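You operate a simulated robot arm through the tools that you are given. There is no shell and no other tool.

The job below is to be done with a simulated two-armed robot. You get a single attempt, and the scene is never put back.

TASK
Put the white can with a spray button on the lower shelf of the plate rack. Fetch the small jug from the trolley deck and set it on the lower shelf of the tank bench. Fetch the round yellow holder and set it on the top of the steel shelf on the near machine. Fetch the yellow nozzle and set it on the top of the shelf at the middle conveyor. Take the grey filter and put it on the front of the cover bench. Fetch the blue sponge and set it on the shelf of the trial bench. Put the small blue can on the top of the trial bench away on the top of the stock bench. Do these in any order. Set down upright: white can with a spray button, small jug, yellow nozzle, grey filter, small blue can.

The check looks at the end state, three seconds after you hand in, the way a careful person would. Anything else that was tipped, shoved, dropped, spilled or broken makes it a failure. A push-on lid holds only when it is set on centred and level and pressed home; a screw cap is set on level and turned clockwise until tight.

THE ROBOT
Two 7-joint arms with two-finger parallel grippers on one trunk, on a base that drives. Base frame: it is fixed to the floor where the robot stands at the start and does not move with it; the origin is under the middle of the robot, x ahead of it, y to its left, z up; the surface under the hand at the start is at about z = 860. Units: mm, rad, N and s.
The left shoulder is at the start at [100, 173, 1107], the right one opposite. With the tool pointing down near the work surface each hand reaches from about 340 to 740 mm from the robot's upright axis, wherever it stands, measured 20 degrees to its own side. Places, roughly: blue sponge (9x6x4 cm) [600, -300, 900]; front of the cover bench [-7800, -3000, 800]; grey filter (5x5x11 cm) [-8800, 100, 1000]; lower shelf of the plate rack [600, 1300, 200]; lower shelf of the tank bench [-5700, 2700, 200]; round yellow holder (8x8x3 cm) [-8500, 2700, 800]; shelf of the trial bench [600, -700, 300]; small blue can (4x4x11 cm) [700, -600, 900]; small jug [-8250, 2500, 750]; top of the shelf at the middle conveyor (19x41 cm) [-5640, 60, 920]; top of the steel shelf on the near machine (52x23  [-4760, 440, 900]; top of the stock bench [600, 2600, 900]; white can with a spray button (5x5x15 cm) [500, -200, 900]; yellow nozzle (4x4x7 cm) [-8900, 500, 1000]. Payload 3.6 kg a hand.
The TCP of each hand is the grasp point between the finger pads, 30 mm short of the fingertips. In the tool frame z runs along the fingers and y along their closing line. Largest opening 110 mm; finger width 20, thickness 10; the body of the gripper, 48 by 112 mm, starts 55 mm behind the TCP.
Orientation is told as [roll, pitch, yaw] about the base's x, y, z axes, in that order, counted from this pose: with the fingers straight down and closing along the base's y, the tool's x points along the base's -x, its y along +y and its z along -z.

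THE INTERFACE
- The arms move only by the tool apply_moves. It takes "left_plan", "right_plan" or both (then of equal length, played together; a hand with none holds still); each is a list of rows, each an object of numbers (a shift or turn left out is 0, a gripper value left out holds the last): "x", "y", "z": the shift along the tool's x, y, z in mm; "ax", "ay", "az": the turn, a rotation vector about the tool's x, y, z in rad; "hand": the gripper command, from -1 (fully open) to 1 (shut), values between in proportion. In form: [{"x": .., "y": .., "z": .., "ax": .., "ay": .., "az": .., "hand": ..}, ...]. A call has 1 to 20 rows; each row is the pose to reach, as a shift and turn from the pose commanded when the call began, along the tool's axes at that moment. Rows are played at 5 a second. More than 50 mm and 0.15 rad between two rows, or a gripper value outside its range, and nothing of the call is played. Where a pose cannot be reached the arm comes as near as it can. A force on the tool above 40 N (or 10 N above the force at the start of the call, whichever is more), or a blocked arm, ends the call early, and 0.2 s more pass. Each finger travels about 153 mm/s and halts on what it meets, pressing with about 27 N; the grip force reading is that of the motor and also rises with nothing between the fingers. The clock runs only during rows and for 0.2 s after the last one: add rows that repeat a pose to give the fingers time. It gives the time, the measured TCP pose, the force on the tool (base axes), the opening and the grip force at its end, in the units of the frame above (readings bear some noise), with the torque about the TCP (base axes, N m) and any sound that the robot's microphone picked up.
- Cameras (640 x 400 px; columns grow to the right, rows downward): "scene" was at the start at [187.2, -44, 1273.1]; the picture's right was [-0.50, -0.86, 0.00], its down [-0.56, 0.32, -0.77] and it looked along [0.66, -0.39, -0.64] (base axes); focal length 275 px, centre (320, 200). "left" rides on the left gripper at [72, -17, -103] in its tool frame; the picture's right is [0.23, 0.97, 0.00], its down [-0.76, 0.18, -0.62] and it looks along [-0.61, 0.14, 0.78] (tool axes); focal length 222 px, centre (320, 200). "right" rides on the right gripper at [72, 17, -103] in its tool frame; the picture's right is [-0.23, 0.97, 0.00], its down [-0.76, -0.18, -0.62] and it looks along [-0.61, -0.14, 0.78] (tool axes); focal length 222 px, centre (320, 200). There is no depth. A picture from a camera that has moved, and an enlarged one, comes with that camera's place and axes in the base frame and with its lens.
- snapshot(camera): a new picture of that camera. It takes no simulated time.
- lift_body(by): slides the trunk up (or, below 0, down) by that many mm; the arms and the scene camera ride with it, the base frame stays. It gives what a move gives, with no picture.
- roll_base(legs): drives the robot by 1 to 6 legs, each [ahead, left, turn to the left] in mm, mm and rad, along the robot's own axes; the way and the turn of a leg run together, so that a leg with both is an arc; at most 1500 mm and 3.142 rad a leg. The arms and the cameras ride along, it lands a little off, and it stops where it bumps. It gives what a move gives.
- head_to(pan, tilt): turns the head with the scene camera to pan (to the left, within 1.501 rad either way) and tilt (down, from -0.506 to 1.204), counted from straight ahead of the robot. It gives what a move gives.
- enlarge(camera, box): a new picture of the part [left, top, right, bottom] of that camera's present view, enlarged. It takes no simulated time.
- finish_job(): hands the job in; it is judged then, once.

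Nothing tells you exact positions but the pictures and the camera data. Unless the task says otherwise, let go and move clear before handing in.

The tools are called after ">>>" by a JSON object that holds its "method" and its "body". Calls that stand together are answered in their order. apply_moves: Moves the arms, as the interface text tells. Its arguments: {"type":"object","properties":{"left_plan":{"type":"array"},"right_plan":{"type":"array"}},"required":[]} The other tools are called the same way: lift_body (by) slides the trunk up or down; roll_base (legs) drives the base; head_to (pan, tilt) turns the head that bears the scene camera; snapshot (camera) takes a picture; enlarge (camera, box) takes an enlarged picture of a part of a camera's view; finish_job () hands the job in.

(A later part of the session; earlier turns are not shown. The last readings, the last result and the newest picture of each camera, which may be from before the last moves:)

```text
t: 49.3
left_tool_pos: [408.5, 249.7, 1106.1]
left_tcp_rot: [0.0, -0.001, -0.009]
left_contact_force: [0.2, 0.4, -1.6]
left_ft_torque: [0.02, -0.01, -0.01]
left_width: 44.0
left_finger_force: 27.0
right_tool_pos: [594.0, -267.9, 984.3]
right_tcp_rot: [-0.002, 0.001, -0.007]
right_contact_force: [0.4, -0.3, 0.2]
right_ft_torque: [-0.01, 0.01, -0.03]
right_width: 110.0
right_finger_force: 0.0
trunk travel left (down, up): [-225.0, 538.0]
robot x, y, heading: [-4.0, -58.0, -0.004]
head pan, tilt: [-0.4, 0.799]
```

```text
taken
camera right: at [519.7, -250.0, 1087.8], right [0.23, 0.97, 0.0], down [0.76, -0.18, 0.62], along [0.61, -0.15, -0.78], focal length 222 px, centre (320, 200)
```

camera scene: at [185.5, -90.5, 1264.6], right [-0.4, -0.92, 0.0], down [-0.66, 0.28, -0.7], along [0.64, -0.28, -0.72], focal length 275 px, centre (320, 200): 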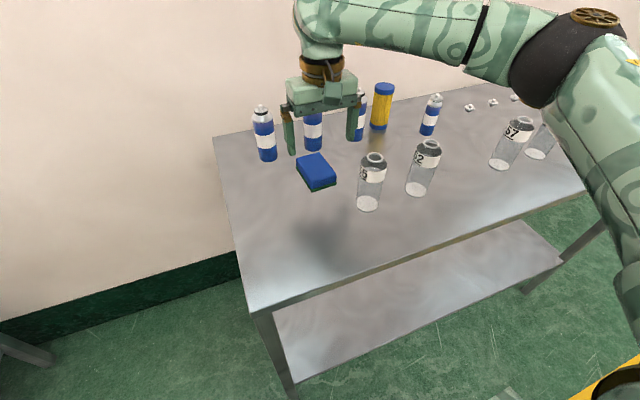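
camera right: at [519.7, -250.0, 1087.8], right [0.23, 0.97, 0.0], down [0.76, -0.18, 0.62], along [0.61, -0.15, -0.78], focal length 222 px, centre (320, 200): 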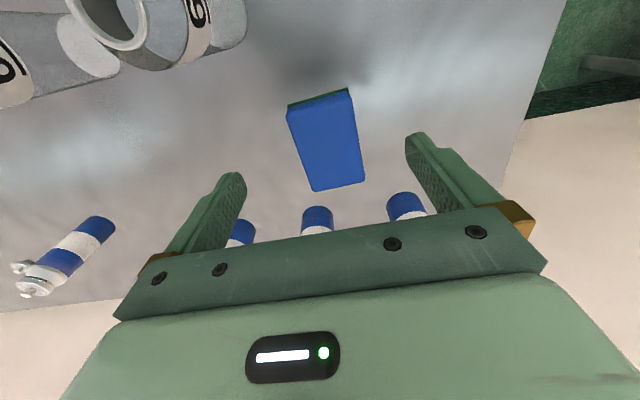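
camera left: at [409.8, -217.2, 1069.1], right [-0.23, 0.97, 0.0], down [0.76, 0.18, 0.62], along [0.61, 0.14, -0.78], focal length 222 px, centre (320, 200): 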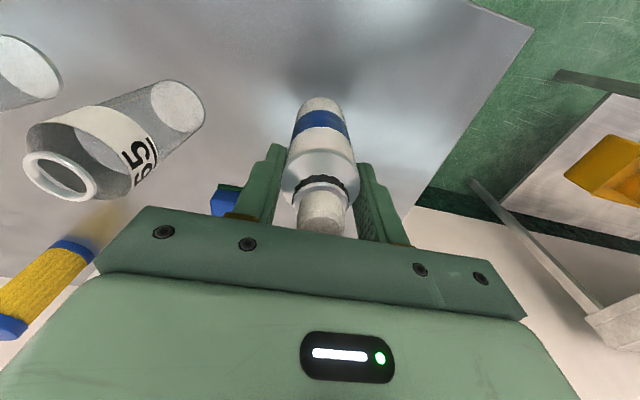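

Nothing was disturbed and jar 65 still stands at (500, -332). The hand is almost over the sponge at (604, -263), so I'll descend and grip it.

>>> {"method": "apply_moves", "body": {"right_plan": [{"z": 30, "x": -4, "y": 4}, {"z": 60, "x": -6, "y": 5}, {"z": 80, "x": -6, "y": 5}, {"z": 87, "x": -6, "y": 5}, {"z": 87, "x": -6, "y": 5}]}}

>>> {"method": "snapshot", "body": {"camera": "right"}}

>>> {"method": "snapshot", "body": {"camera": "scene"}}

```text
t: 50.5
left_tool_pos: [410.0, 249.8, 1106.5]
left_tcp_rot: [0.001, 0.001, -0.006]
left_contact_force: [0.2, 0.7, -1.8]
left_ft_torque: [-0.01, 0.02, 0.0]
left_width: 44.0
left_finger_force: 26.8
right_tool_pos: [590.4, -274.0, 901.7]
right_tcp_rot: [0.001, 0.001, -0.007]
right_contact_force: [0.2, 0.1, -0.1]
right_ft_torque: [-0.01, 0.02, 0.03]
right_width: 110.1
right_finger_force: 0.0
right hand out of reach, approached as far as the arm can: row 1, 2, 3, 4, 5
trunk travel left (down, up): [-225.0, 538.0]
robot x, y, heading: [-3.8, -58.7, -0.01]
head pan, tilt: [-0.4, 0.799]
```

```text
taken
camera right: at [516.4, -254.9, 1004.9], right [0.23, 0.97, 0.0], down [0.76, -0.18, 0.62], along [0.61, -0.15, -0.78], focal length 222 px, centre (320, 200)
```

right: 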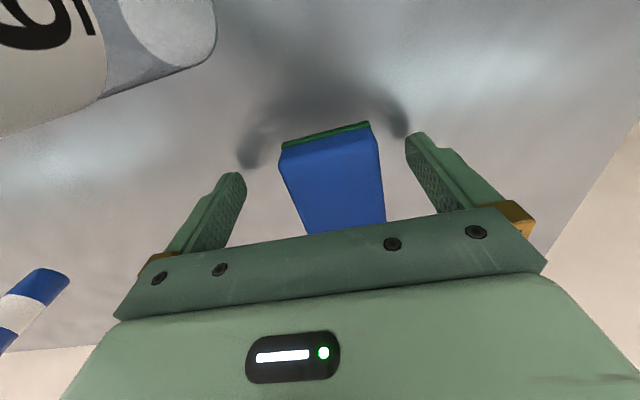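

```text
taken
camera scene: at [185.5, -90.5, 1264.6], right [-0.4, -0.92, 0.0], down [-0.66, 0.28, -0.7], along [0.64, -0.28, -0.72], focal length 275 px, centre (320, 200)
```

scene: 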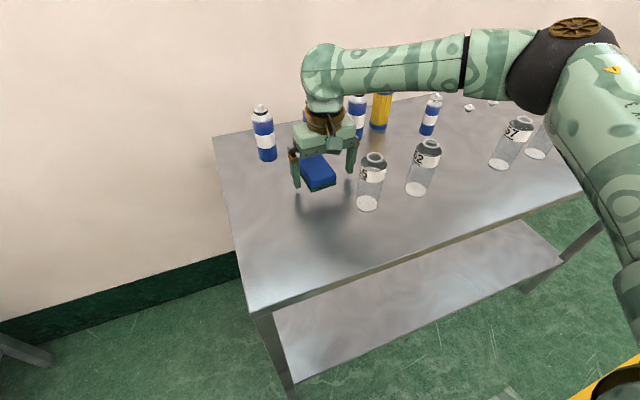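

The fingers straddle the sponge, so I'll close on it.

>>> {"method": "apply_moves", "body": {"right_plan": [{"hand": -0.5}, {"hand": -0.2}, {"hand": 0.0}, {"hand": 0.3}, {"hand": 1}, {"hand": 1}, {"hand": 1}]}}

>>> {"method": "snapshot", "body": {"camera": "right"}}

```text
t: 52.1
left_tool_pos: [409.3, 250.9, 1106.0]
left_tcp_rot: [0.0, -0.001, -0.006]
left_contact_force: [0.2, -0.4, -1.2]
left_ft_torque: [-0.01, 0.02, 0.02]
left_width: 44.0
left_finger_force: 27.2
right_tool_pos: [590.4, -272.5, 901.1]
right_tcp_rot: [0.001, 0.001, -0.008]
right_contact_force: [0.8, -1.0, 0.3]
right_ft_torque: [-0.01, 0.0, 0.03]
right_width: 59.6
right_finger_force: 27.2
trunk travel left (down, up): [-225.0, 538.0]
robot x, y, heading: [-1.1, -58.1, -0.006]
head pan, tilt: [-0.4, 0.799]
```

```text
taken
camera right: at [516.5, -254.8, 1005.0], right [0.23, 0.97, 0.0], down [0.76, -0.18, 0.62], along [0.61, -0.15, -0.78], focal length 222 px, centre (320, 200)
```

right: 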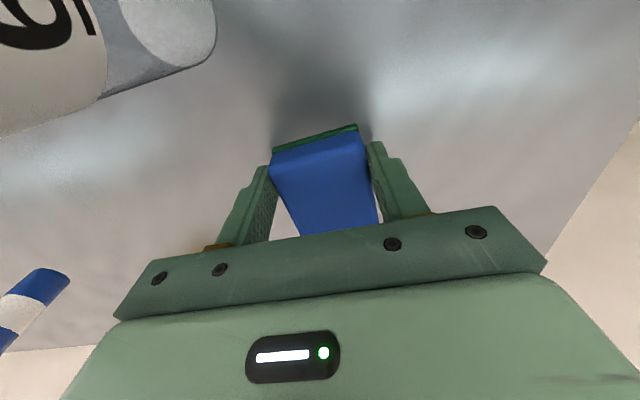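

The sponge is gripped. I'll lift it, then use the base to move left and straight back, so the hand stays clear of the jars.

>>> {"method": "apply_moves", "body": {"right_plan": [{"z": -20, "x": 3}, {"z": -45, "x": 6}, {"z": -70, "x": 10}, {"z": -80, "x": 12}, {"z": -80, "x": 12}]}}

>>> {"method": "roll_base", "body": {"legs": [[0, 110, 0], [-450, 0, 0]]}}

>>> {"method": "snapshot", "body": {"camera": "scene"}}

```text
t: 53.3
left_tool_pos: [409.9, 250.3, 1106.3]
left_tcp_rot: [-0.001, 0.0, -0.008]
left_contact_force: [1.3, -1.1, -1.6]
left_ft_torque: [0.04, 0.01, 0.01]
left_width: 44.2
left_finger_force: 27.5
right_tool_pos: [577.5, -270.9, 979.6]
right_tcp_rot: [-0.001, 0.001, -0.006]
right_contact_force: [-0.3, 0.3, -0.6]
right_ft_torque: [0.01, 0.03, -0.04]
right_width: 59.5
right_finger_force: 26.8
trunk travel left (down, up): [-225.0, 538.0]
robot x, y, heading: [-3.6, -58.2, -0.003]
head pan, tilt: [-0.4, 0.799]
```

```text
t: 56.7
left_tool_pos: [-31.9, 358.8, 1105.6]
left_tcp_rot: [0.001, -0.001, -0.019]
left_contact_force: [-0.6, -0.5, -1.1]
left_ft_torque: [0.01, 0.0, 0.0]
left_width: 43.9
left_finger_force: 26.6
right_tool_pos: [129.5, -164.5, 980.7]
right_tcp_rot: [-0.002, 0.002, -0.021]
right_contact_force: [0.1, -0.5, -0.1]
right_ft_torque: [0.01, -0.03, 0.03]
right_width: 58.8
right_finger_force: 26.9
trunk travel left (down, up): [-225.0, 538.0]
robot x, y, heading: [-444.5, 50.5, -0.018]
head pan, tilt: [-0.4, 0.799]
```

```text
taken
camera scene: at [-259.8, 20.6, 1264.8], right [-0.41, -0.91, 0.0], down [-0.66, 0.29, -0.7], along [0.64, -0.28, -0.72], focal length 275 px, centre (320, 200)
```

scene: 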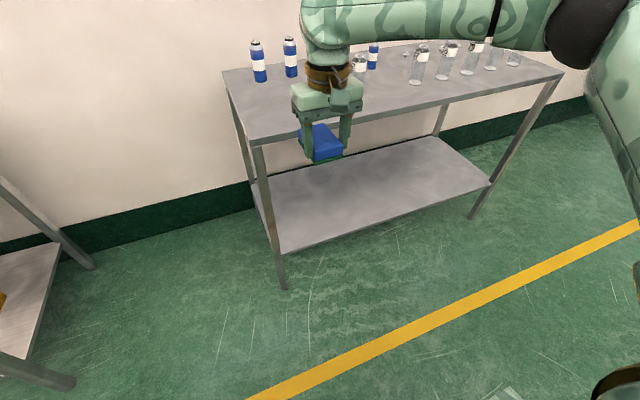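

The sponge is held clear in front of the bench. I'll shift right so the hand is in front of the shelf's middle, lower the trunk fully, and look at the shelf.

>>> {"method": "roll_base", "body": {"legs": [[0, -430, 0.018]]}}

>>> {"method": "lift_body", "body": {"by": -225}}

>>> {"method": "head_to", "body": {"pan": -0.3, "tilt": 0.6}}

>>> {"method": "snapshot", "body": {"camera": "scene"}}

```text
t: 59.4
left_tool_pos: [-43.4, -63.2, 1105.5]
left_tcp_rot: [0.002, -0.001, 0.021]
left_contact_force: [-0.1, 0.2, -3.1]
left_ft_torque: [-0.04, -0.04, -0.03]
left_width: 44.4
left_finger_force: 27.2
right_tool_pos: [139.5, -579.5, 980.8]
right_tcp_rot: [0.002, -0.001, 0.022]
right_contact_force: [-0.5, 0.0, 0.1]
right_ft_torque: [-0.01, 0.03, 0.0]
right_width: 58.6
right_finger_force: 27.0
trunk travel left (down, up): [-225.0, 538.0]
robot x, y, heading: [-448.4, -384.0, 0.017]
head pan, tilt: [-0.4, 0.799]
```

```text
t: 61.8
left_tool_pos: [30.6, -60.4, 801.3]
left_tcp_rot: [0.0, 0.262, 0.02]
left_contact_force: [0.1, -0.6, -2.5]
left_ft_torque: [0.02, -0.05, -0.03]
left_width: 44.0
left_finger_force: 27.1
right_tool_pos: [139.1, -579.8, 755.5]
right_tcp_rot: [0.001, -0.001, 0.021]
right_contact_force: [0.0, 1.2, -0.7]
right_ft_torque: [0.01, 0.01, -0.01]
right_width: 58.8
right_finger_force: 27.3
trunk travel left (down, up): [0.0, 763.0]
robot x, y, heading: [-444.8, -384.2, 0.023]
head pan, tilt: [-0.4, 0.799]
```

```text
t: 62.5
left_tool_pos: [31.2, -61.2, 799.9]
left_tcp_rot: [0.0, 0.261, 0.021]
left_contact_force: [0.6, 0.1, -1.4]
left_ft_torque: [-0.01, -0.02, 0.02]
left_width: 44.1
left_finger_force: 26.9
right_tool_pos: [139.7, -578.4, 754.9]
right_tcp_rot: [-0.002, 0.002, 0.022]
right_contact_force: [0.0, 0.1, -1.0]
right_ft_torque: [-0.04, -0.01, -0.02]
right_width: 58.4
right_finger_force: 27.0
trunk travel left (down, up): [0.0, 763.0]
robot x, y, heading: [-447.8, -382.5, 0.018]
head pan, tilt: [-0.3, 0.6]
```

```text
taken
camera scene: at [-112.2, -400.6, 1041.0], right [-0.28, -0.96, 0.0], down [-0.54, 0.16, -0.82], along [0.79, -0.23, -0.57], focal length 275 px, centre (320, 200)
```

scene: 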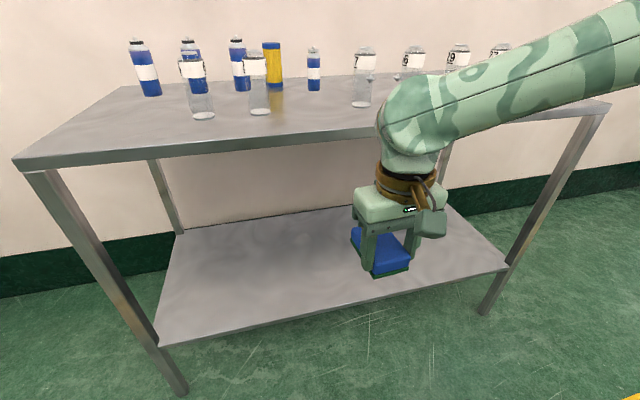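

The shelf is at about z = 300 with its front edge near x = 375, and the bench is turned slightly clockwise. I'll lower the right hand in front of the bench to just above shelf height.

>>> {"method": "apply_moves", "body": {"right_plan": [{"z": 40}, {"z": 80}, {"z": 120}, {"z": 160}, {"z": 200}, {"z": 240}, {"z": 280}, {"z": 320}, {"z": 320}]}}

>>> {"method": "snapshot", "body": {"camera": "scene"}}

```text
t: 64.5
left_tool_pos: [31.4, -60.3, 802.1]
left_tcp_rot: [0.001, 0.26, 0.02]
left_contact_force: [-0.1, -0.2, -1.6]
left_ft_torque: [0.02, -0.03, 0.0]
left_width: 44.3
left_finger_force: 26.8
right_tool_pos: [135.5, -578.7, 436.7]
right_tcp_rot: [0.0, 0.0, 0.022]
right_contact_force: [-0.1, 0.2, 0.3]
right_ft_torque: [-0.01, 0.03, 0.01]
right_width: 58.4
right_finger_force: 27.3
trunk travel left (down, up): [0.0, 763.0]
robot x, y, heading: [-449.5, -381.4, 0.018]
head pan, tilt: [-0.3, 0.6]
```

```text
taken
camera scene: at [-112.2, -400.6, 1041.1], right [-0.28, -0.96, 0.0], down [-0.54, 0.16, -0.82], along [0.79, -0.23, -0.57], focal length 275 px, centre (320, 200)
```

scene: 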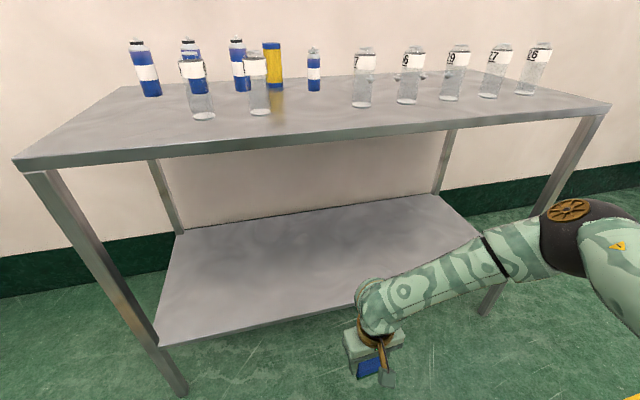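

The hand can go low, but the elbow rides at about bench-top height and would hit the bench edge if I drove in like this. I'll tilt the hand forward to bring the wrist and elbow lower and further back, then check the shape.

>>> {"method": "apply_moves", "body": {"right_plan": [{"ay": -0.14, "z": 5}, {"ay": -0.28, "z": 10}, {"ay": -0.42, "z": 15}, {"ay": -0.56, "z": 20}, {"ay": -0.7, "z": 25}, {"ay": -0.7, "z": 25}]}}

>>> {"method": "head_to", "body": {"pan": -0.8, "tilt": 0.6}}

>>> {"method": "snapshot", "body": {"camera": "scene"}}

>>> {"method": "snapshot", "body": {"camera": "right"}}

```text
t: 65.9
left_tool_pos: [30.9, -60.7, 801.6]
left_tcp_rot: [-0.001, 0.262, 0.022]
left_contact_force: [-0.1, 0.0, -2.0]
left_ft_torque: [0.04, -0.01, -0.01]
left_width: 44.1
left_finger_force: 27.2
right_tool_pos: [140.7, -597.5, 436.8]
right_tcp_rot: [0.001, -0.701, 0.02]
right_contact_force: [0.1, 0.1, 0.0]
right_ft_torque: [0.03, 0.04, -0.02]
right_width: 58.6
right_finger_force: 26.9
right hand out of reach, approached as far as the arm can: row 3, 4, 5, 6
trunk travel left (down, up): [0.0, 763.0]
robot x, y, heading: [-445.4, -375.2, 0.017]
head pan, tilt: [-0.3, 0.6]
```

```text
t: 66.8
left_tool_pos: [32.2, -61.0, 800.5]
left_tcp_rot: [-0.001, 0.262, 0.021]
left_contact_force: [0.0, -0.1, -1.3]
left_ft_torque: [0.01, -0.04, -0.03]
left_width: 44.3
left_finger_force: 27.5
right_tool_pos: [141.1, -597.7, 437.4]
right_tcp_rot: [0.001, -0.698, 0.022]
right_contact_force: [0.3, 0.2, -1.0]
right_ft_torque: [-0.02, 0.01, -0.02]
right_width: 58.6
right_finger_force: 26.9
trunk travel left (down, up): [0.0, 763.0]
robot x, y, heading: [-445.6, -379.4, 0.02]
head pan, tilt: [-0.799, 0.6]
```

```text
taken
camera scene: at [-134.1, -438.2, 1041.0], right [-0.7, -0.71, 0.0], down [-0.4, 0.4, -0.82], along [0.59, -0.58, -0.57], focal length 275 px, centre (320, 200)
```

scene: 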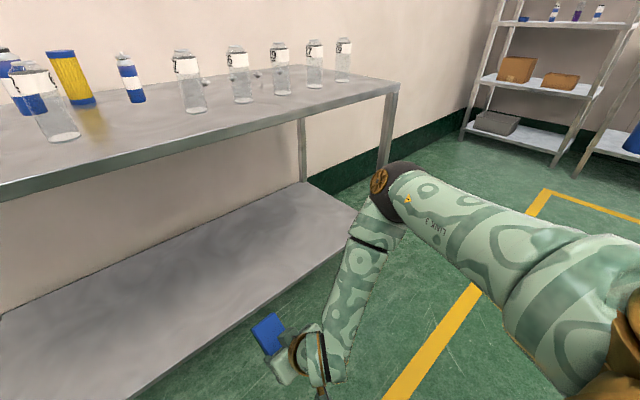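

```text
taken
camera right: at [16.4, -583.3, 469.8], right [0.15, 0.98, 0.15], down [0.19, -0.17, 0.97], along [0.97, -0.12, -0.21], focal length 222 px, centre (320, 200)
```

right: 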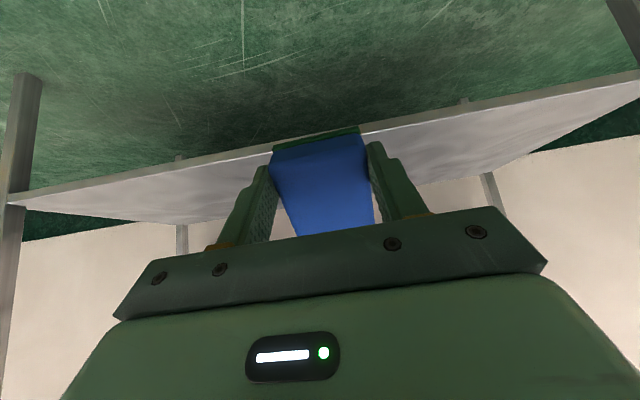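

The elbow is still at about bench-top height, so I'll stretch the arm further out. A straighter arm lowers the elbow and keeps it in front of the bench.

>>> {"method": "apply_moves", "body": {"right_plan": [{"x": -20, "z": 34}, {"x": -41, "z": 68}, {"x": -62, "z": 101}, {"x": -83, "z": 135}, {"x": -83, "z": 135}]}}

>>> {"method": "snapshot", "body": {"camera": "scene"}}

>>> {"method": "snapshot", "body": {"camera": "right"}}

```text
t: 68.0
left_tool_pos: [31.4, -59.7, 800.3]
left_tcp_rot: [0.0, 0.261, 0.021]
left_contact_force: [0.4, -1.2, -2.0]
left_ft_torque: [-0.03, -0.01, -0.01]
left_width: 44.2
left_finger_force: 27.0
right_tool_pos: [263.6, -629.0, 442.5]
right_tcp_rot: [0.0, -0.701, 0.021]
right_contact_force: [0.0, 0.5, -0.4]
right_ft_torque: [0.0, 0.0, -0.01]
right_width: 58.7
right_finger_force: 26.9
right hand out of reach, approached as far as the arm can: row 1, 2, 3, 4, 5
trunk travel left (down, up): [0.0, 763.0]
robot x, y, heading: [-447.2, -379.0, 0.018]
head pan, tilt: [-0.799, 0.6]
```

```text
taken
camera scene: at [-134.2, -438.3, 1041.0], right [-0.7, -0.71, 0.0], down [-0.4, 0.4, -0.82], along [0.59, -0.58, -0.57], focal length 275 px, centre (320, 200)
```

scene: 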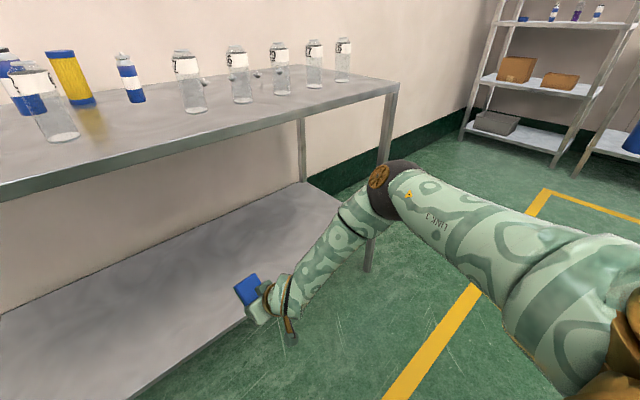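

```text
taken
camera right: at [140.3, -614.0, 475.9], right [0.15, 0.98, 0.15], down [0.19, -0.17, 0.97], along [0.97, -0.12, -0.21], focal length 222 px, centre (320, 200)
```

right: 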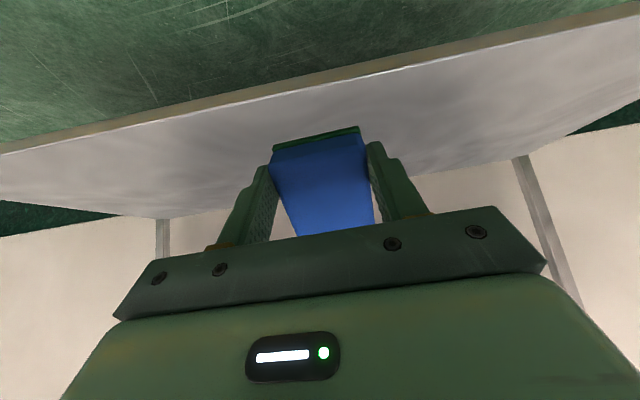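

The wrist won't go further down or inward from here, but moving outward should free it. I'll move the hand to the right and then lower it.

>>> {"method": "apply_moves", "body": {"right_plan": [{"y": -40}, {"y": -80}, {"y": -110}, {"y": -110, "x": 13, "z": 15}, {"y": -110, "x": 26, "z": 30}, {"y": -110, "x": 39, "z": 46}, {"y": -110, "x": 39, "z": 46}]}}

>>> {"method": "snapshot", "body": {"camera": "scene"}}

```text
t: 69.6
left_tool_pos: [31.4, -60.9, 801.1]
left_tcp_rot: [0.001, 0.262, 0.02]
left_contact_force: [0.1, -0.1, -1.7]
left_ft_torque: [-0.02, -0.06, -0.02]
left_width: 44.2
left_finger_force: 26.9
right_tool_pos: [260.3, -745.0, 402.5]
right_tcp_rot: [-0.003, -0.699, 0.022]
right_contact_force: [0.2, -0.1, 0.5]
right_ft_torque: [-0.01, -0.02, -0.02]
right_width: 58.3
right_finger_force: 27.3
right hand out of reach, approached as far as the arm can: row 6, 7
trunk travel left (down, up): [0.0, 763.0]
robot x, y, heading: [-446.7, -381.1, 0.022]
head pan, tilt: [-0.799, 0.6]
```

```text
taken
camera scene: at [-134.2, -438.4, 1041.0], right [-0.7, -0.71, 0.0], down [-0.4, 0.4, -0.82], along [0.59, -0.58, -0.57], focal length 275 px, centre (320, 200)
```

scene: 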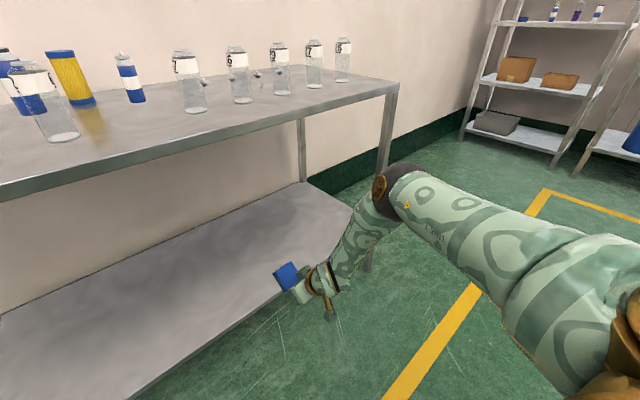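

I'm down to z = 402, and moving right lets the hand drop further. I'll keep going right and down, still in front of the bench.

>>> {"method": "apply_moves", "body": {"right_plan": [{"y": -40}, {"y": -80}, {"y": -110}, {"y": -110, "x": 10, "z": 12}, {"y": -110, "x": 20, "z": 24}, {"y": -110, "x": 30, "z": 36}, {"y": -110, "x": 30, "z": 36}]}}

>>> {"method": "snapshot", "body": {"camera": "scene"}}

```text
t: 71.2
left_tool_pos: [30.6, -62.0, 801.8]
left_tcp_rot: [0.0, 0.262, 0.022]
left_contact_force: [-1.3, -0.4, -2.9]
left_ft_torque: [0.01, 0.01, 0.01]
left_width: 44.1
left_finger_force: 27.2
right_tool_pos: [238.1, -829.1, 416.8]
right_tcp_rot: [-0.002, -0.698, 0.02]
right_contact_force: [-0.2, 0.9, -0.3]
right_ft_torque: [0.01, 0.03, 0.02]
right_width: 58.6
right_finger_force: 27.1
right hand out of reach, approached as far as the arm can: row 1, 2, 3, 4, 5, 6, 7
trunk travel left (down, up): [0.0, 763.0]
robot x, y, heading: [-443.6, -377.8, 0.021]
head pan, tilt: [-0.799, 0.6]
```

```text
taken
camera scene: at [-134.2, -438.4, 1041.0], right [-0.7, -0.71, 0.0], down [-0.4, 0.4, -0.82], along [0.59, -0.58, -0.57], focal length 275 px, centre (320, 200)
```

scene: 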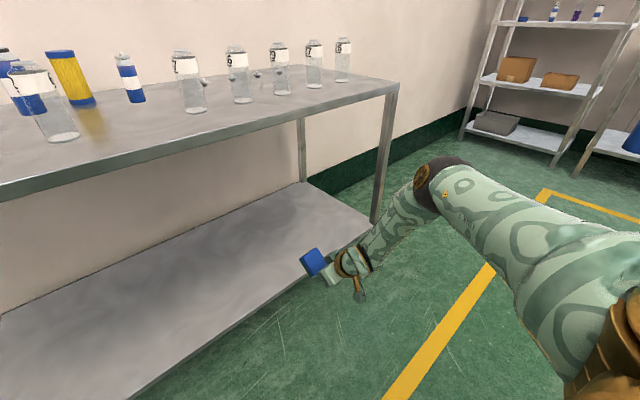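

I'll probe again to see what limits the arm in this pose.

>>> {"method": "apply_moves", "body": {"right_plan": [{"x": 12}, {"x": -12}, {"y": 12}, {"y": -12}, {"z": -12}, {"z": 12}, {"az": 0.07}, {"az": -0.07}, {"ay": 0.07}, {"ay": -0.07}, {"ax": 0.07}, {"ax": -0.07}, {}]}}

```text
t: 74.0
left_tool_pos: [31.8, -60.1, 800.5]
left_tcp_rot: [0.001, 0.264, 0.021]
left_contact_force: [0.3, 0.1, -2.0]
left_ft_torque: [0.0, -0.01, 0.0]
left_width: 44.3
left_finger_force: 26.5
right_tool_pos: [240.3, -830.9, 416.6]
right_tcp_rot: [-0.002, -0.696, 0.022]
right_contact_force: [0.4, 0.1, -0.6]
right_ft_torque: [0.03, -0.01, 0.02]
right_width: 58.6
right_finger_force: 26.8
right hand out of reach, approached as far as the arm can: row 1, 4, 6, 7, 10, 12
trunk travel left (down, up): [0.0, 763.0]
robot x, y, heading: [-449.0, -378.2, 0.017]
head pan, tilt: [-0.799, 0.6]
```

Here moving down, right or turning one way is blocked, but turning the hand counter-clockwise is free. The sponge's heading doesn't matter, so I'll yaw the hand that way and see if it can then drop lower.

>>> {"method": "apply_moves", "body": {"right_plan": [{"az": -0.14}, {"az": -0.28}, {"az": -0.42}, {"az": -0.56}, {"az": -0.56, "x": 13, "z": 15}, {"az": -0.56, "x": 26, "z": 30}, {"az": -0.56, "x": 39, "z": 46}, {"az": -0.56, "x": 39, "z": 46}]}}

>>> {"method": "snapshot", "body": {"camera": "scene"}}

```text
t: 75.8
left_tool_pos: [30.5, -60.7, 800.8]
left_tcp_rot: [0.002, 0.261, 0.02]
left_contact_force: [-0.1, 0.2, -0.9]
left_ft_torque: [-0.01, 0.0, 0.01]
left_width: 44.1
left_finger_force: 26.7
right_tool_pos: [227.3, -827.0, 394.0]
right_tcp_rot: [-0.421, -0.575, 0.709]
right_contact_force: [0.2, 0.7, 0.0]
right_ft_torque: [-0.03, 0.04, -0.02]
right_width: 58.6
right_finger_force: 26.4
right hand out of reach, approached as far as the arm can: row 6, 7, 8
trunk travel left (down, up): [0.0, 763.0]
robot x, y, heading: [-445.7, -381.9, 0.017]
head pan, tilt: [-0.799, 0.6]
```

```text
taken
camera scene: at [-134.1, -438.3, 1041.0], right [-0.7, -0.71, 0.0], down [-0.4, 0.4, -0.82], along [0.59, -0.58, -0.57], focal length 275 px, centre (320, 200)
```

scene: 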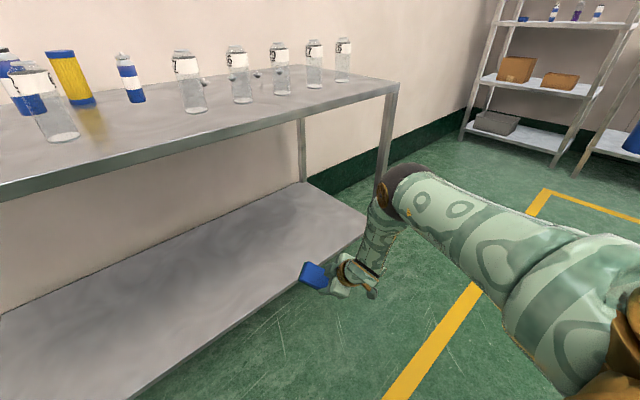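

The arm is simply near full stretch here, so I'll undo the yaw and return to the earlier pose, a little lower and closer in. From there I can set the sponge near the front of the shelf.

>>> {"method": "apply_moves", "body": {"right_plan": [{"az": 0.14, "x": -11, "y": 17, "z": 3}, {"az": 0.28, "x": -23, "y": 34, "z": 6}, {"az": 0.42, "x": -34, "y": 51, "z": 9}, {"az": 0.56, "x": -45, "y": 68, "z": 12}, {"az": 0.56, "x": -45, "y": 68, "z": 12}]}}

```text
t: 77.0
left_tool_pos: [31.2, -60.5, 800.2]
left_tcp_rot: [0.001, 0.261, 0.02]
left_contact_force: [0.2, 0.5, -1.6]
left_ft_torque: [-0.02, -0.01, -0.02]
left_width: 44.4
left_finger_force: 27.1
right_tool_pos: [236.1, -747.7, 393.9]
right_tcp_rot: [-0.001, -0.698, 0.019]
right_contact_force: [0.1, 0.1, -0.2]
right_ft_torque: [0.0, 0.0, 0.02]
right_width: 58.4
right_finger_force: 26.7
right hand out of reach, approached as far as the arm can: row 3, 4, 5
trunk travel left (down, up): [0.0, 763.0]
robot x, y, heading: [-447.2, -378.1, 0.022]
head pan, tilt: [-0.799, 0.6]
```

>>> {"method": "apply_moves", "body": {"right_plan": [{"x": 23, "z": -3}, {"x": 47, "z": -7}, {"x": 47, "z": -7}]}}

>>> {"method": "snapshot", "body": {"camera": "scene"}}

```text
t: 77.8
left_tool_pos: [31.5, -59.9, 800.5]
left_tcp_rot: [0.0, 0.262, 0.022]
left_contact_force: [-0.4, 0.7, -2.8]
left_ft_torque: [0.0, -0.03, 0.0]
left_width: 44.5
left_finger_force: 26.9
right_tool_pos: [192.9, -746.8, 386.8]
right_tcp_rot: [-0.003, -0.699, 0.021]
right_contact_force: [-0.4, 0.1, 0.3]
right_ft_torque: [0.01, 0.02, 0.01]
right_width: 58.5
right_finger_force: 27.0
right hand out of reach, approached as far as the arm can: row 1, 2, 3
trunk travel left (down, up): [0.0, 763.0]
robot x, y, heading: [-447.1, -377.6, 0.018]
head pan, tilt: [-0.799, 0.6]
```

```text
taken
camera scene: at [-134.2, -438.3, 1041.0], right [-0.7, -0.71, 0.0], down [-0.4, 0.4, -0.82], along [0.59, -0.58, -0.57], focal length 275 px, centre (320, 200)
```

scene: 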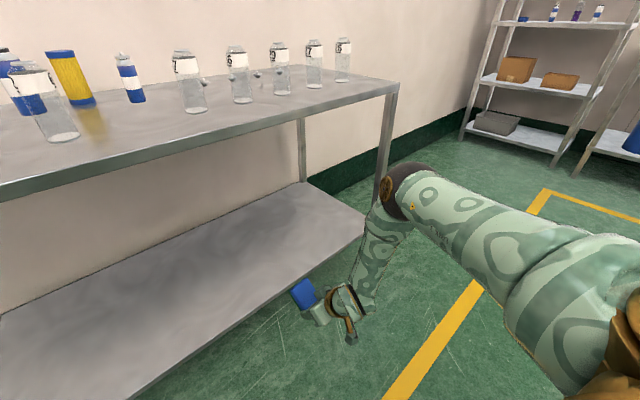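

I'll test which wrist rotation frees the downward direction from here.

>>> {"method": "apply_moves", "body": {"right_plan": [{"x": 8, "z": 9}, {"ay": 0.14}, {"ay": -0.01}, {"ax": 0.14}, {"ax": 0.0}, {"ax": -0.14}, {"az": -0.01}, {"az": 0.14}, {"az": 0.0}, {"az": -0.14}, {"y": 14}, {"y": -14}, {"x": -8, "z": -9}, {}]}}

```text
t: 80.8
left_tool_pos: [30.9, -61.2, 800.7]
left_tcp_rot: [0.0, 0.262, 0.021]
left_contact_force: [0.9, 0.7, -2.1]
left_ft_torque: [0.01, -0.02, 0.02]
left_width: 44.4
left_finger_force: 26.7
right_tool_pos: [193.3, -744.4, 386.7]
right_tcp_rot: [0.001, -0.7, 0.022]
right_contact_force: [-0.2, -0.2, -0.2]
right_ft_torque: [0.02, -0.01, 0.0]
right_width: 58.6
right_finger_force: 27.0
right hand out of reach, approached as far as the arm can: row 1, 6, 8
trunk travel left (down, up): [0.0, 763.0]
robot x, y, heading: [-447.3, -379.8, 0.016]
head pan, tilt: [-0.799, 0.6]
```

The hand's roll joint seems to be what's at its limit, since turning clockwise is blocked and counter-clockwise is free. A vertical hand turned well counter-clockwise should reach lower and keep the sponge flat, so I'll try that.

>>> {"method": "apply_moves", "body": {"right_plan": [{"ay": 0.14}, {"ay": 0.28}, {"ay": 0.42}, {"ay": 0.56}, {"ay": 0.7}, {"ay": 0.7}]}}

>>> {"method": "apply_moves", "body": {"right_plan": [{"az": -0.14}, {"az": -0.28}, {"az": -0.42}, {"az": -0.56}, {"az": -0.7}, {"az": -0.84}, {"az": -0.98}, {"az": -1.12}, {"az": -1.26}, {"az": -1.26}]}}

>>> {"method": "snapshot", "body": {"camera": "scene"}}

```text
t: 82.2
left_tool_pos: [32.1, -60.7, 800.6]
left_tcp_rot: [0.002, 0.263, 0.021]
left_contact_force: [0.4, -0.3, -1.6]
left_ft_torque: [-0.01, -0.05, -0.01]
left_width: 44.3
left_finger_force: 26.9
right_tool_pos: [192.3, -747.4, 390.1]
right_tcp_rot: [0.0, 0.003, 0.022]
right_contact_force: [0.3, 0.4, -0.3]
right_ft_torque: [0.0, 0.0, -0.01]
right_width: 58.7
right_finger_force: 26.8
right hand out of reach, approached as far as the arm can: row 3, 4
trunk travel left (down, up): [0.0, 763.0]
robot x, y, heading: [-445.8, -381.7, 0.014]
head pan, tilt: [-0.799, 0.6]
```

```text
t: 84.4
left_tool_pos: [31.3, -60.3, 800.0]
left_tcp_rot: [0.0, 0.262, 0.02]
left_contact_force: [-0.1, -0.3, -1.9]
left_ft_torque: [0.02, -0.03, 0.0]
left_width: 44.2
left_finger_force: 27.5
right_tool_pos: [191.5, -746.7, 388.5]
right_tcp_rot: [0.0, -0.001, 1.281]
right_contact_force: [-2.2, -0.7, 0.1]
right_ft_torque: [-0.01, 0.02, -0.02]
right_width: 58.5
right_finger_force: 26.8
right hand out of reach, approached as far as the arm can: row 5
trunk travel left (down, up): [0.0, 763.0]
robot x, y, heading: [-444.4, -380.5, 0.022]
head pan, tilt: [-0.799, 0.6]
```

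```text
taken
camera scene: at [-134.2, -438.3, 1041.0], right [-0.7, -0.71, 0.0], down [-0.4, 0.4, -0.82], along [0.59, -0.58, -0.57], focal length 275 px, centre (320, 200)
```

scene: 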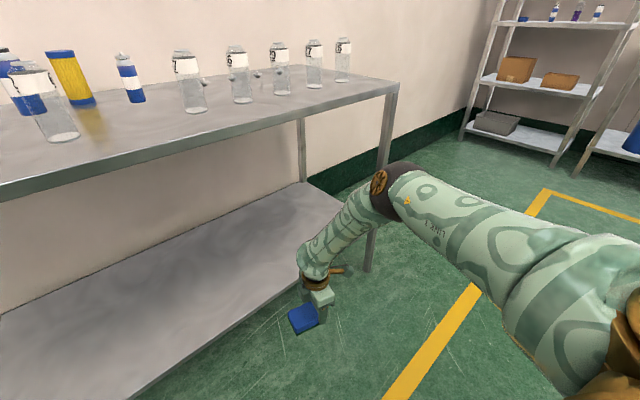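

The hand is now vertical and turned. I'll see how low it goes from here, staying in front of the shelf.

>>> {"method": "apply_moves", "body": {"right_plan": [{"z": 20}, {"z": 40}, {"z": 60}, {"z": 80}, {"z": 100}, {"z": 100}]}}

>>> {"method": "snapshot", "body": {"camera": "scene"}}

```text
t: 85.8
left_tool_pos: [30.9, -61.0, 801.1]
left_tcp_rot: [-0.001, 0.261, 0.022]
left_contact_force: [0.2, 0.3, -1.7]
left_ft_torque: [-0.02, -0.06, 0.01]
left_width: 44.3
left_finger_force: 26.8
right_tool_pos: [159.8, -751.6, 368.0]
right_tcp_rot: [0.0, -0.001, 1.281]
right_contact_force: [0.4, 0.6, 0.3]
right_ft_torque: [-0.05, 0.01, -0.01]
right_width: 58.6
right_finger_force: 27.2
right hand out of reach, approached as far as the arm can: row 1, 2, 3, 4, 5, 6
trunk travel left (down, up): [0.0, 763.0]
robot x, y, heading: [-446.5, -380.2, 0.019]
head pan, tilt: [-0.799, 0.6]
```

```text
taken
camera scene: at [-134.2, -438.3, 1041.0], right [-0.7, -0.71, 0.0], down [-0.4, 0.4, -0.82], along [0.59, -0.58, -0.57], focal length 275 px, centre (320, 200)
```

scene: 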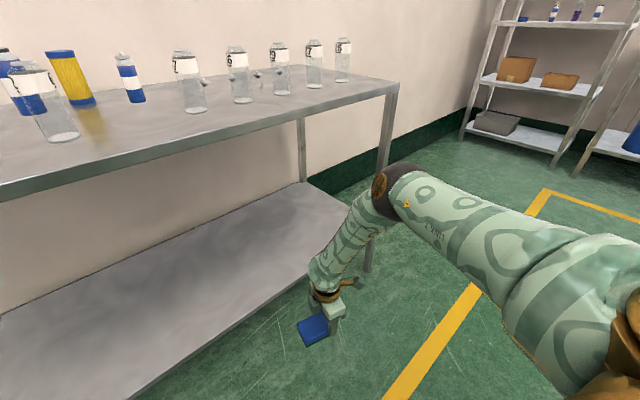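

The elbow stays at the same spot in every picture, so the upper arm looks pinned. I'll test whether the elbow can drop by bringing the hand back and outward.

>>> {"method": "apply_moves", "body": {"right_plan": [{"z": -40}, {"z": -80, "x": 10}, {"z": -80, "x": 50}, {"z": -80, "x": 95}, {"z": -80, "x": 135, "y": -20}, {"z": -80, "x": 135, "y": -60}, {"z": -80, "x": 135, "y": -100}, {"z": -60, "x": 135, "y": -140}, {"z": -40, "x": 135, "y": -140}, {"z": 0, "x": 135, "y": -140}, {"z": 0, "x": 135, "y": -140}]}}

>>> {"method": "snapshot", "body": {"camera": "scene"}}

```text
t: 88.2
left_tool_pos: [30.8, -61.2, 800.1]
left_tcp_rot: [0.003, 0.263, 0.022]
left_contact_force: [0.8, 0.1, -1.5]
left_ft_torque: [0.0, -0.02, 0.02]
left_width: 44.1
left_finger_force: 27.0
right_tool_pos: [200.0, -894.3, 430.9]
right_tcp_rot: [0.001, 0.003, 1.281]
right_contact_force: [0.0, 0.7, -0.2]
right_ft_torque: [-0.03, 0.02, 0.02]
right_width: 58.6
right_finger_force: 27.0
right hand out of reach, approached as far as the arm can: row 7, 8, 9, 10, 11
trunk travel left (down, up): [0.0, 763.0]
robot x, y, heading: [-446.8, -376.7, 0.02]
head pan, tilt: [-0.799, 0.6]
```

```text
taken
camera scene: at [-134.1, -438.4, 1041.0], right [-0.7, -0.71, 0.0], down [-0.4, 0.4, -0.82], along [0.59, -0.58, -0.57], focal length 275 px, centre (320, 200)
```

scene: 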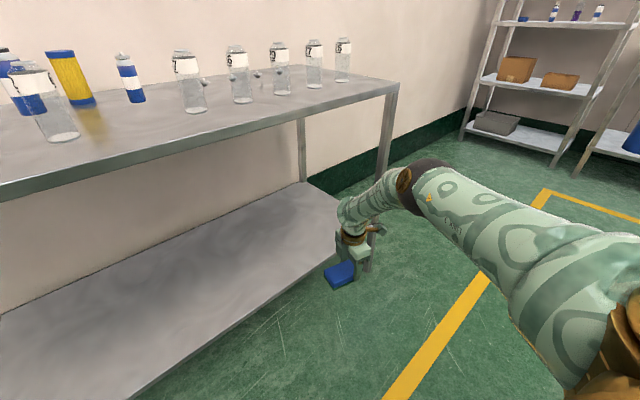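

I mixed up the tool axes after the yaw, so the hand went forward and right; no harm was done. Now I'll move it straight back properly and watch the elbow.

>>> {"method": "apply_moves", "body": {"right_plan": [{"x": 11, "y": 38}, {"x": 23, "y": 77}, {"x": 34, "y": 115}, {"x": 46, "y": 153}, {"x": 57, "y": 192}, {"x": 57, "y": 192, "z": 30}, {"x": 57, "y": 192, "z": 60}, {"x": 57, "y": 192, "z": 90}, {"x": 57, "y": 192, "z": 120}, {"x": 57, "y": 192, "z": 120}]}}

>>> {"method": "snapshot", "body": {"camera": "scene"}}

```text
t: 90.4
left_tool_pos: [31.9, -60.5, 800.2]
left_tcp_rot: [0.002, 0.262, 0.021]
left_contact_force: [0.2, -0.3, -1.0]
left_ft_torque: [-0.02, -0.03, 0.01]
left_width: 44.0
left_finger_force: 26.6
right_tool_pos: [1.6, -891.3, 359.8]
right_tcp_rot: [0.0, 0.0, 1.281]
right_contact_force: [0.8, 0.0, 0.0]
right_ft_torque: [0.0, 0.0, 0.04]
right_width: 58.6
right_finger_force: 27.1
right hand out of reach, approached as far as the arm can: row 8, 9, 10
trunk travel left (down, up): [0.0, 763.0]
robot x, y, heading: [-449.8, -384.1, 0.021]
head pan, tilt: [-0.799, 0.6]
```

```text
taken
camera scene: at [-134.3, -438.4, 1041.1], right [-0.7, -0.71, 0.0], down [-0.4, 0.4, -0.82], along [0.59, -0.58, -0.57], focal length 275 px, centre (320, 200)
```

scene: 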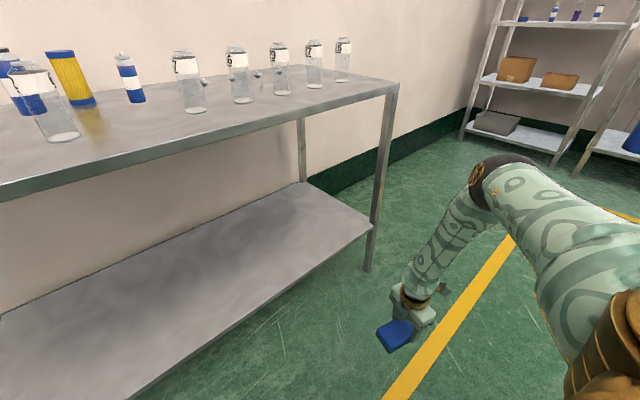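

The upper arm seems unable to drop below shoulder level in this posture. I'll test with the arm swung out to the side, in free space, to see whether the elbow can go lower there.

>>> {"method": "apply_moves", "body": {"right_plan": [{"x": 30, "y": 22}, {"x": 60, "y": 45}, {"x": 90, "y": 67}, {"x": 120, "y": 90}, {"x": 148, "y": 112}, {"x": 148, "y": 112, "z": 30}, {"x": 148, "y": 112, "z": 60}, {"x": 148, "y": 112, "z": 90}, {"x": 148, "y": 112, "z": 120}, {"x": 148, "y": 112, "z": 120}]}}

>>> {"method": "head_to", "body": {"pan": -1.2, "tilt": 0.6}}

>>> {"method": "snapshot", "body": {"camera": "scene"}}

```text
t: 92.6
left_tool_pos: [30.9, -59.8, 800.4]
left_tcp_rot: [-0.003, 0.261, 0.021]
left_contact_force: [-0.7, 0.0, -1.5]
left_ft_torque: [-0.01, -0.01, 0.0]
left_width: 44.5
left_finger_force: 26.9
right_tool_pos: [-141.2, -972.9, 364.7]
right_tcp_rot: [0.001, 0.001, 1.281]
right_contact_force: [0.4, 0.0, 0.0]
right_ft_torque: [-0.03, 0.01, 0.01]
right_width: 58.6
right_finger_force: 27.1
right hand out of reach, approached as far as the arm can: row 4, 5, 6, 7, 8, 9, 10
trunk travel left (down, up): [0.0, 763.0]
robot x, y, heading: [-449.4, -378.9, 0.019]
head pan, tilt: [-0.799, 0.6]
```

```text
t: 93.5
left_tool_pos: [30.9, -60.5, 801.2]
left_tcp_rot: [0.002, 0.262, 0.021]
left_contact_force: [0.2, -0.3, -1.6]
left_ft_torque: [0.02, 0.0, 0.01]
left_width: 44.1
left_finger_force: 26.4
right_tool_pos: [-141.0, -972.7, 364.5]
right_tcp_rot: [0.001, 0.0, 1.281]
right_contact_force: [-0.2, 0.1, 0.3]
right_ft_torque: [-0.02, -0.02, 0.0]
right_width: 58.3
right_finger_force: 27.3
trunk travel left (down, up): [0.0, 763.0]
robot x, y, heading: [-448.4, -382.3, 0.018]
head pan, tilt: [-1.201, 0.6]
```

```text
taken
camera scene: at [-163.5, -458.0, 1041.1], right [-0.92, -0.38, 0.0], down [-0.22, 0.52, -0.82], along [0.31, -0.76, -0.57], focal length 275 px, centre (320, 200)
```

scene: 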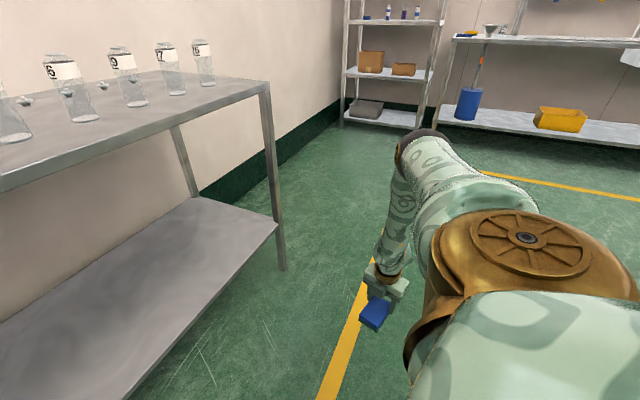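

The elbow joint's disc faces up, so the upper arm swings only in a level plane in this posture. The way to a low-elbow posture should be to swing the arm out past the side, lower it, and bring it forward low. I'll raise the hand a bit and swing it out and back.

>>> {"method": "apply_moves", "body": {"right_plan": [{"z": -45}, {"z": -90}, {"z": -130}, {"z": -130, "x": 18, "y": 38}, {"z": -130, "x": 35, "y": 76}, {"z": -130, "x": 52, "y": 114}, {"z": -130, "x": 69, "y": 152}, {"z": -130, "x": 85, "y": 190}, {"z": -130, "x": 92, "y": 230}, {"z": -130, "x": 98, "y": 270}, {"z": -130, "x": 104, "y": 310}, {"z": -130, "x": 110, "y": 340}, {"z": -130, "x": 118, "y": 369}, {"z": -130, "x": 118, "y": 369}]}}

>>> {"method": "head_to", "body": {"pan": -1.5, "tilt": 0.5}}

>>> {"method": "snapshot", "body": {"camera": "scene"}}

```text
t: 96.5
left_tool_pos: [30.9, -60.3, 801.0]
left_tcp_rot: [0.003, 0.262, 0.021]
left_contact_force: [-0.7, 0.2, -1.3]
left_ft_torque: [0.05, -0.06, 0.02]
left_width: 44.1
left_finger_force: 27.3
right_tool_pos: [-530.1, -984.1, 497.8]
right_tcp_rot: [0.001, 0.001, 1.279]
right_contact_force: [-0.6, 0.1, -0.4]
right_ft_torque: [0.03, 0.0, -0.01]
right_width: 58.7
right_finger_force: 27.2
right hand out of reach, approached as far as the arm can: row 13, 14
trunk travel left (down, up): [0.0, 763.0]
robot x, y, heading: [-445.9, -380.9, 0.023]
head pan, tilt: [-1.201, 0.6]
```

```text
t: 97.3
left_tool_pos: [32.1, -61.0, 802.1]
left_tcp_rot: [0.002, 0.261, 0.022]
left_contact_force: [-0.5, -0.3, -1.9]
left_ft_torque: [-0.03, -0.03, -0.01]
left_width: 44.1
left_finger_force: 27.0
right_tool_pos: [-527.9, -984.2, 496.9]
right_tcp_rot: [0.002, 0.001, 1.28]
right_contact_force: [-0.7, 0.4, 0.0]
right_ft_torque: [0.01, 0.01, 0.01]
right_width: 58.7
right_finger_force: 26.9
trunk travel left (down, up): [0.0, 763.0]
robot x, y, heading: [-446.7, -379.2, 0.022]
head pan, tilt: [-1.499, 0.499]
```

```text
taken
camera scene: at [-189.0, -466.9, 1050.2], right [-1.0, -0.09, 0.0], down [-0.04, 0.48, -0.88], along [0.08, -0.87, -0.48], focal length 275 px, centre (320, 200)
```

scene: 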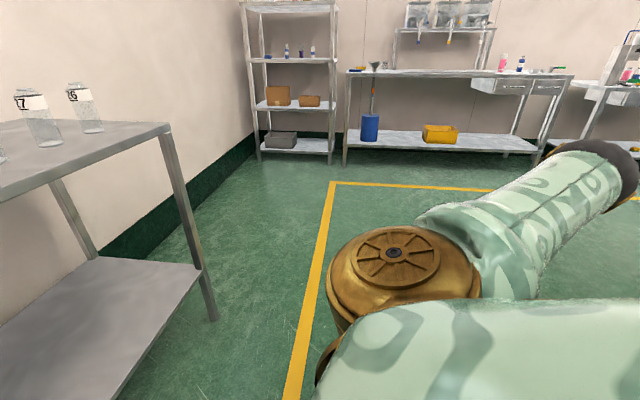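

The upper arm now points sideways and back. From here I'll try lowering the hand.

>>> {"method": "apply_moves", "body": {"right_plan": [{"z": 30}, {"z": 60}, {"z": 90}, {"z": 120}, {"z": 150}, {"z": 180}, {"z": 200}, {"z": 200}]}}

>>> {"method": "snapshot", "body": {"camera": "scene"}}

```text
t: 99.1
left_tool_pos: [31.9, -60.5, 800.0]
left_tcp_rot: [-0.002, 0.262, 0.021]
left_contact_force: [0.3, 0.2, -1.9]
left_ft_torque: [0.01, -0.05, -0.01]
left_width: 44.3
left_finger_force: 26.9
right_tool_pos: [-525.6, -996.9, 319.6]
right_tcp_rot: [0.002, 0.0, 1.279]
right_contact_force: [1.0, -0.9, -0.5]
right_ft_torque: [-0.01, 0.04, -0.01]
right_width: 58.5
right_finger_force: 26.3
right hand out of reach, approached as far as the arm can: row 1, 2, 3, 4, 5, 6, 7, 8
trunk travel left (down, up): [0.0, 763.0]
robot x, y, heading: [-444.3, -379.7, 0.022]
head pan, tilt: [-1.499, 0.499]
```

```text
taken
camera scene: at [-189.1, -466.7, 1050.3], right [-1.0, -0.09, 0.0], down [-0.04, 0.48, -0.88], along [0.08, -0.87, -0.48], focal length 275 px, centre (320, 200)
```

scene: 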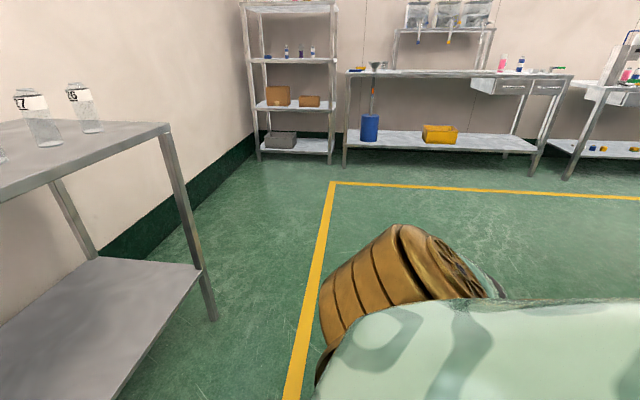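

That worked: the shoulder rotated over and the upper arm now hangs down, with the hand at z = 320. I'll bring the hand forward while keeping it low.

>>> {"method": "apply_moves", "body": {"right_plan": [{"z": -20, "x": -20, "y": -40}, {"z": -30, "x": -39, "y": -80}, {"z": -30, "x": -58, "y": -120}, {"z": -30, "x": -78, "y": -160}, {"z": -30, "x": -97, "y": -200}, {"z": -30, "x": -116, "y": -240}, {"z": -30, "x": -134, "y": -275}, {"z": -30, "x": -134, "y": -275}]}}

>>> {"method": "head_to", "body": {"pan": -1.3, "tilt": 0.8}}

>>> {"method": "snapshot", "body": {"camera": "scene"}}

```text
t: 100.9
left_tool_pos: [31.5, -60.7, 800.4]
left_tcp_rot: [0.003, 0.261, 0.02]
left_contact_force: [-0.3, -0.2, -0.9]
left_ft_torque: [0.0, -0.02, 0.01]
left_width: 44.2
left_finger_force: 27.8
right_tool_pos: [-224.8, -956.6, 356.3]
right_tcp_rot: [-0.001, 0.0, 1.28]
right_contact_force: [0.3, 0.3, -0.4]
right_ft_torque: [-0.01, 0.05, -0.02]
right_width: 58.4
right_finger_force: 27.0
right hand out of reach, approached as far as the arm can: row 1, 2, 3, 4, 5, 6, 7, 8
trunk travel left (down, up): [0.0, 763.0]
robot x, y, heading: [-447.1, -382.1, 0.019]
head pan, tilt: [-1.499, 0.499]
```

```text
t: 101.7
left_tool_pos: [31.3, -60.6, 800.7]
left_tcp_rot: [0.0, 0.262, 0.022]
left_contact_force: [-0.5, -0.5, -2.2]
left_ft_torque: [0.01, -0.06, 0.0]
left_width: 44.2
left_finger_force: 27.1
right_tool_pos: [-225.2, -957.2, 355.2]
right_tcp_rot: [-0.001, 0.0, 1.279]
right_contact_force: [-0.7, -1.1, 0.3]
right_ft_torque: [0.01, 0.02, -0.01]
right_width: 58.7
right_finger_force: 26.3
trunk travel left (down, up): [0.0, 763.0]
robot x, y, heading: [-445.6, -380.9, 0.022]
head pan, tilt: [-1.3, 0.799]
```

```text
taken
camera scene: at [-174.2, -453.6, 1024.3], right [-0.96, -0.29, 0.0], down [-0.21, 0.69, -0.7], along [0.2, -0.67, -0.72], focal length 275 px, centre (320, 200)
```

scene: 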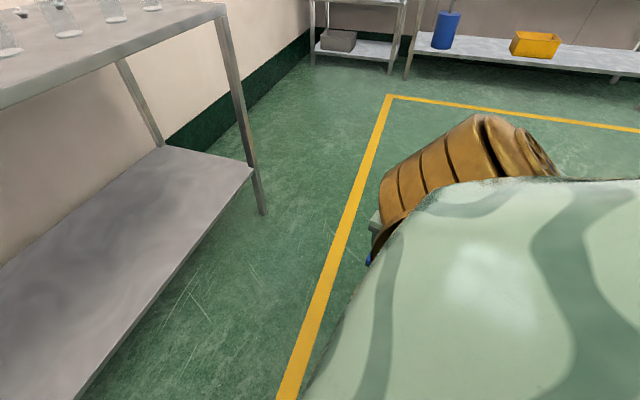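

>>> {"method": "apply_moves", "body": {"right_plan": [{"x": -32, "y": -30}, {"x": -65, "y": -60}, {"x": -97, "y": -90}, {"x": -130, "y": -120}, {"x": -162, "y": -150}, {"x": -195, "y": -181}, {"x": -195, "y": -181}]}}

>>> {"method": "head_to", "body": {"pan": -0.9, "tilt": 0.8}}

>>> {"method": "snapshot", "body": {"camera": "scene"}}

```text
t: 103.3
left_tool_pos: [30.9, -61.2, 800.4]
left_tcp_rot: [0.003, 0.261, 0.023]
left_contact_force: [-0.5, -0.3, -1.6]
left_ft_torque: [-0.02, -0.02, 0.0]
left_width: 44.2
left_finger_force: 27.2
right_tool_pos: [-100.5, -884.0, 447.7]
right_tcp_rot: [0.001, -0.001, 1.281]
right_contact_force: [0.2, -0.4, 0.2]
right_ft_torque: [0.03, 0.01, 0.02]
right_width: 58.8
right_finger_force: 27.1
right hand out of reach, approached as far as the arm can: row 1, 2, 3, 4, 5, 6, 7
trunk travel left (down, up): [0.0, 763.0]
robot x, y, heading: [-443.2, -379.4, 0.021]
head pan, tilt: [-1.3, 0.799]
```

```text
t: 104.2
left_tool_pos: [31.7, -61.3, 801.7]
left_tcp_rot: [0.001, 0.262, 0.02]
left_contact_force: [-0.5, 0.0, -2.0]
left_ft_torque: [0.0, 0.0, 0.04]
left_width: 44.3
left_finger_force: 27.3
right_tool_pos: [-101.9, -884.4, 447.7]
right_tcp_rot: [0.0, 0.0, 1.28]
right_contact_force: [-0.3, 0.0, -0.5]
right_ft_torque: [0.0, 0.02, 0.03]
right_width: 58.6
right_finger_force: 26.6
trunk travel left (down, up): [0.0, 763.0]
robot x, y, heading: [-447.4, -380.8, 0.019]
head pan, tilt: [-0.901, 0.799]
```

```text
taken
camera scene: at [-146.0, -438.5, 1024.2], right [-0.77, -0.64, 0.0], down [-0.46, 0.55, -0.7], along [0.44, -0.54, -0.72], focal length 275 px, centre (320, 200)
```

scene: 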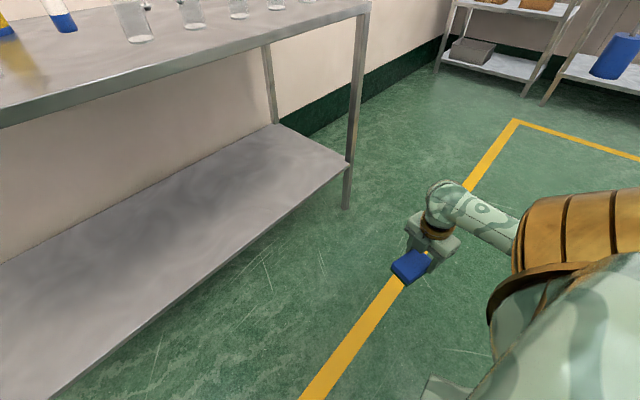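

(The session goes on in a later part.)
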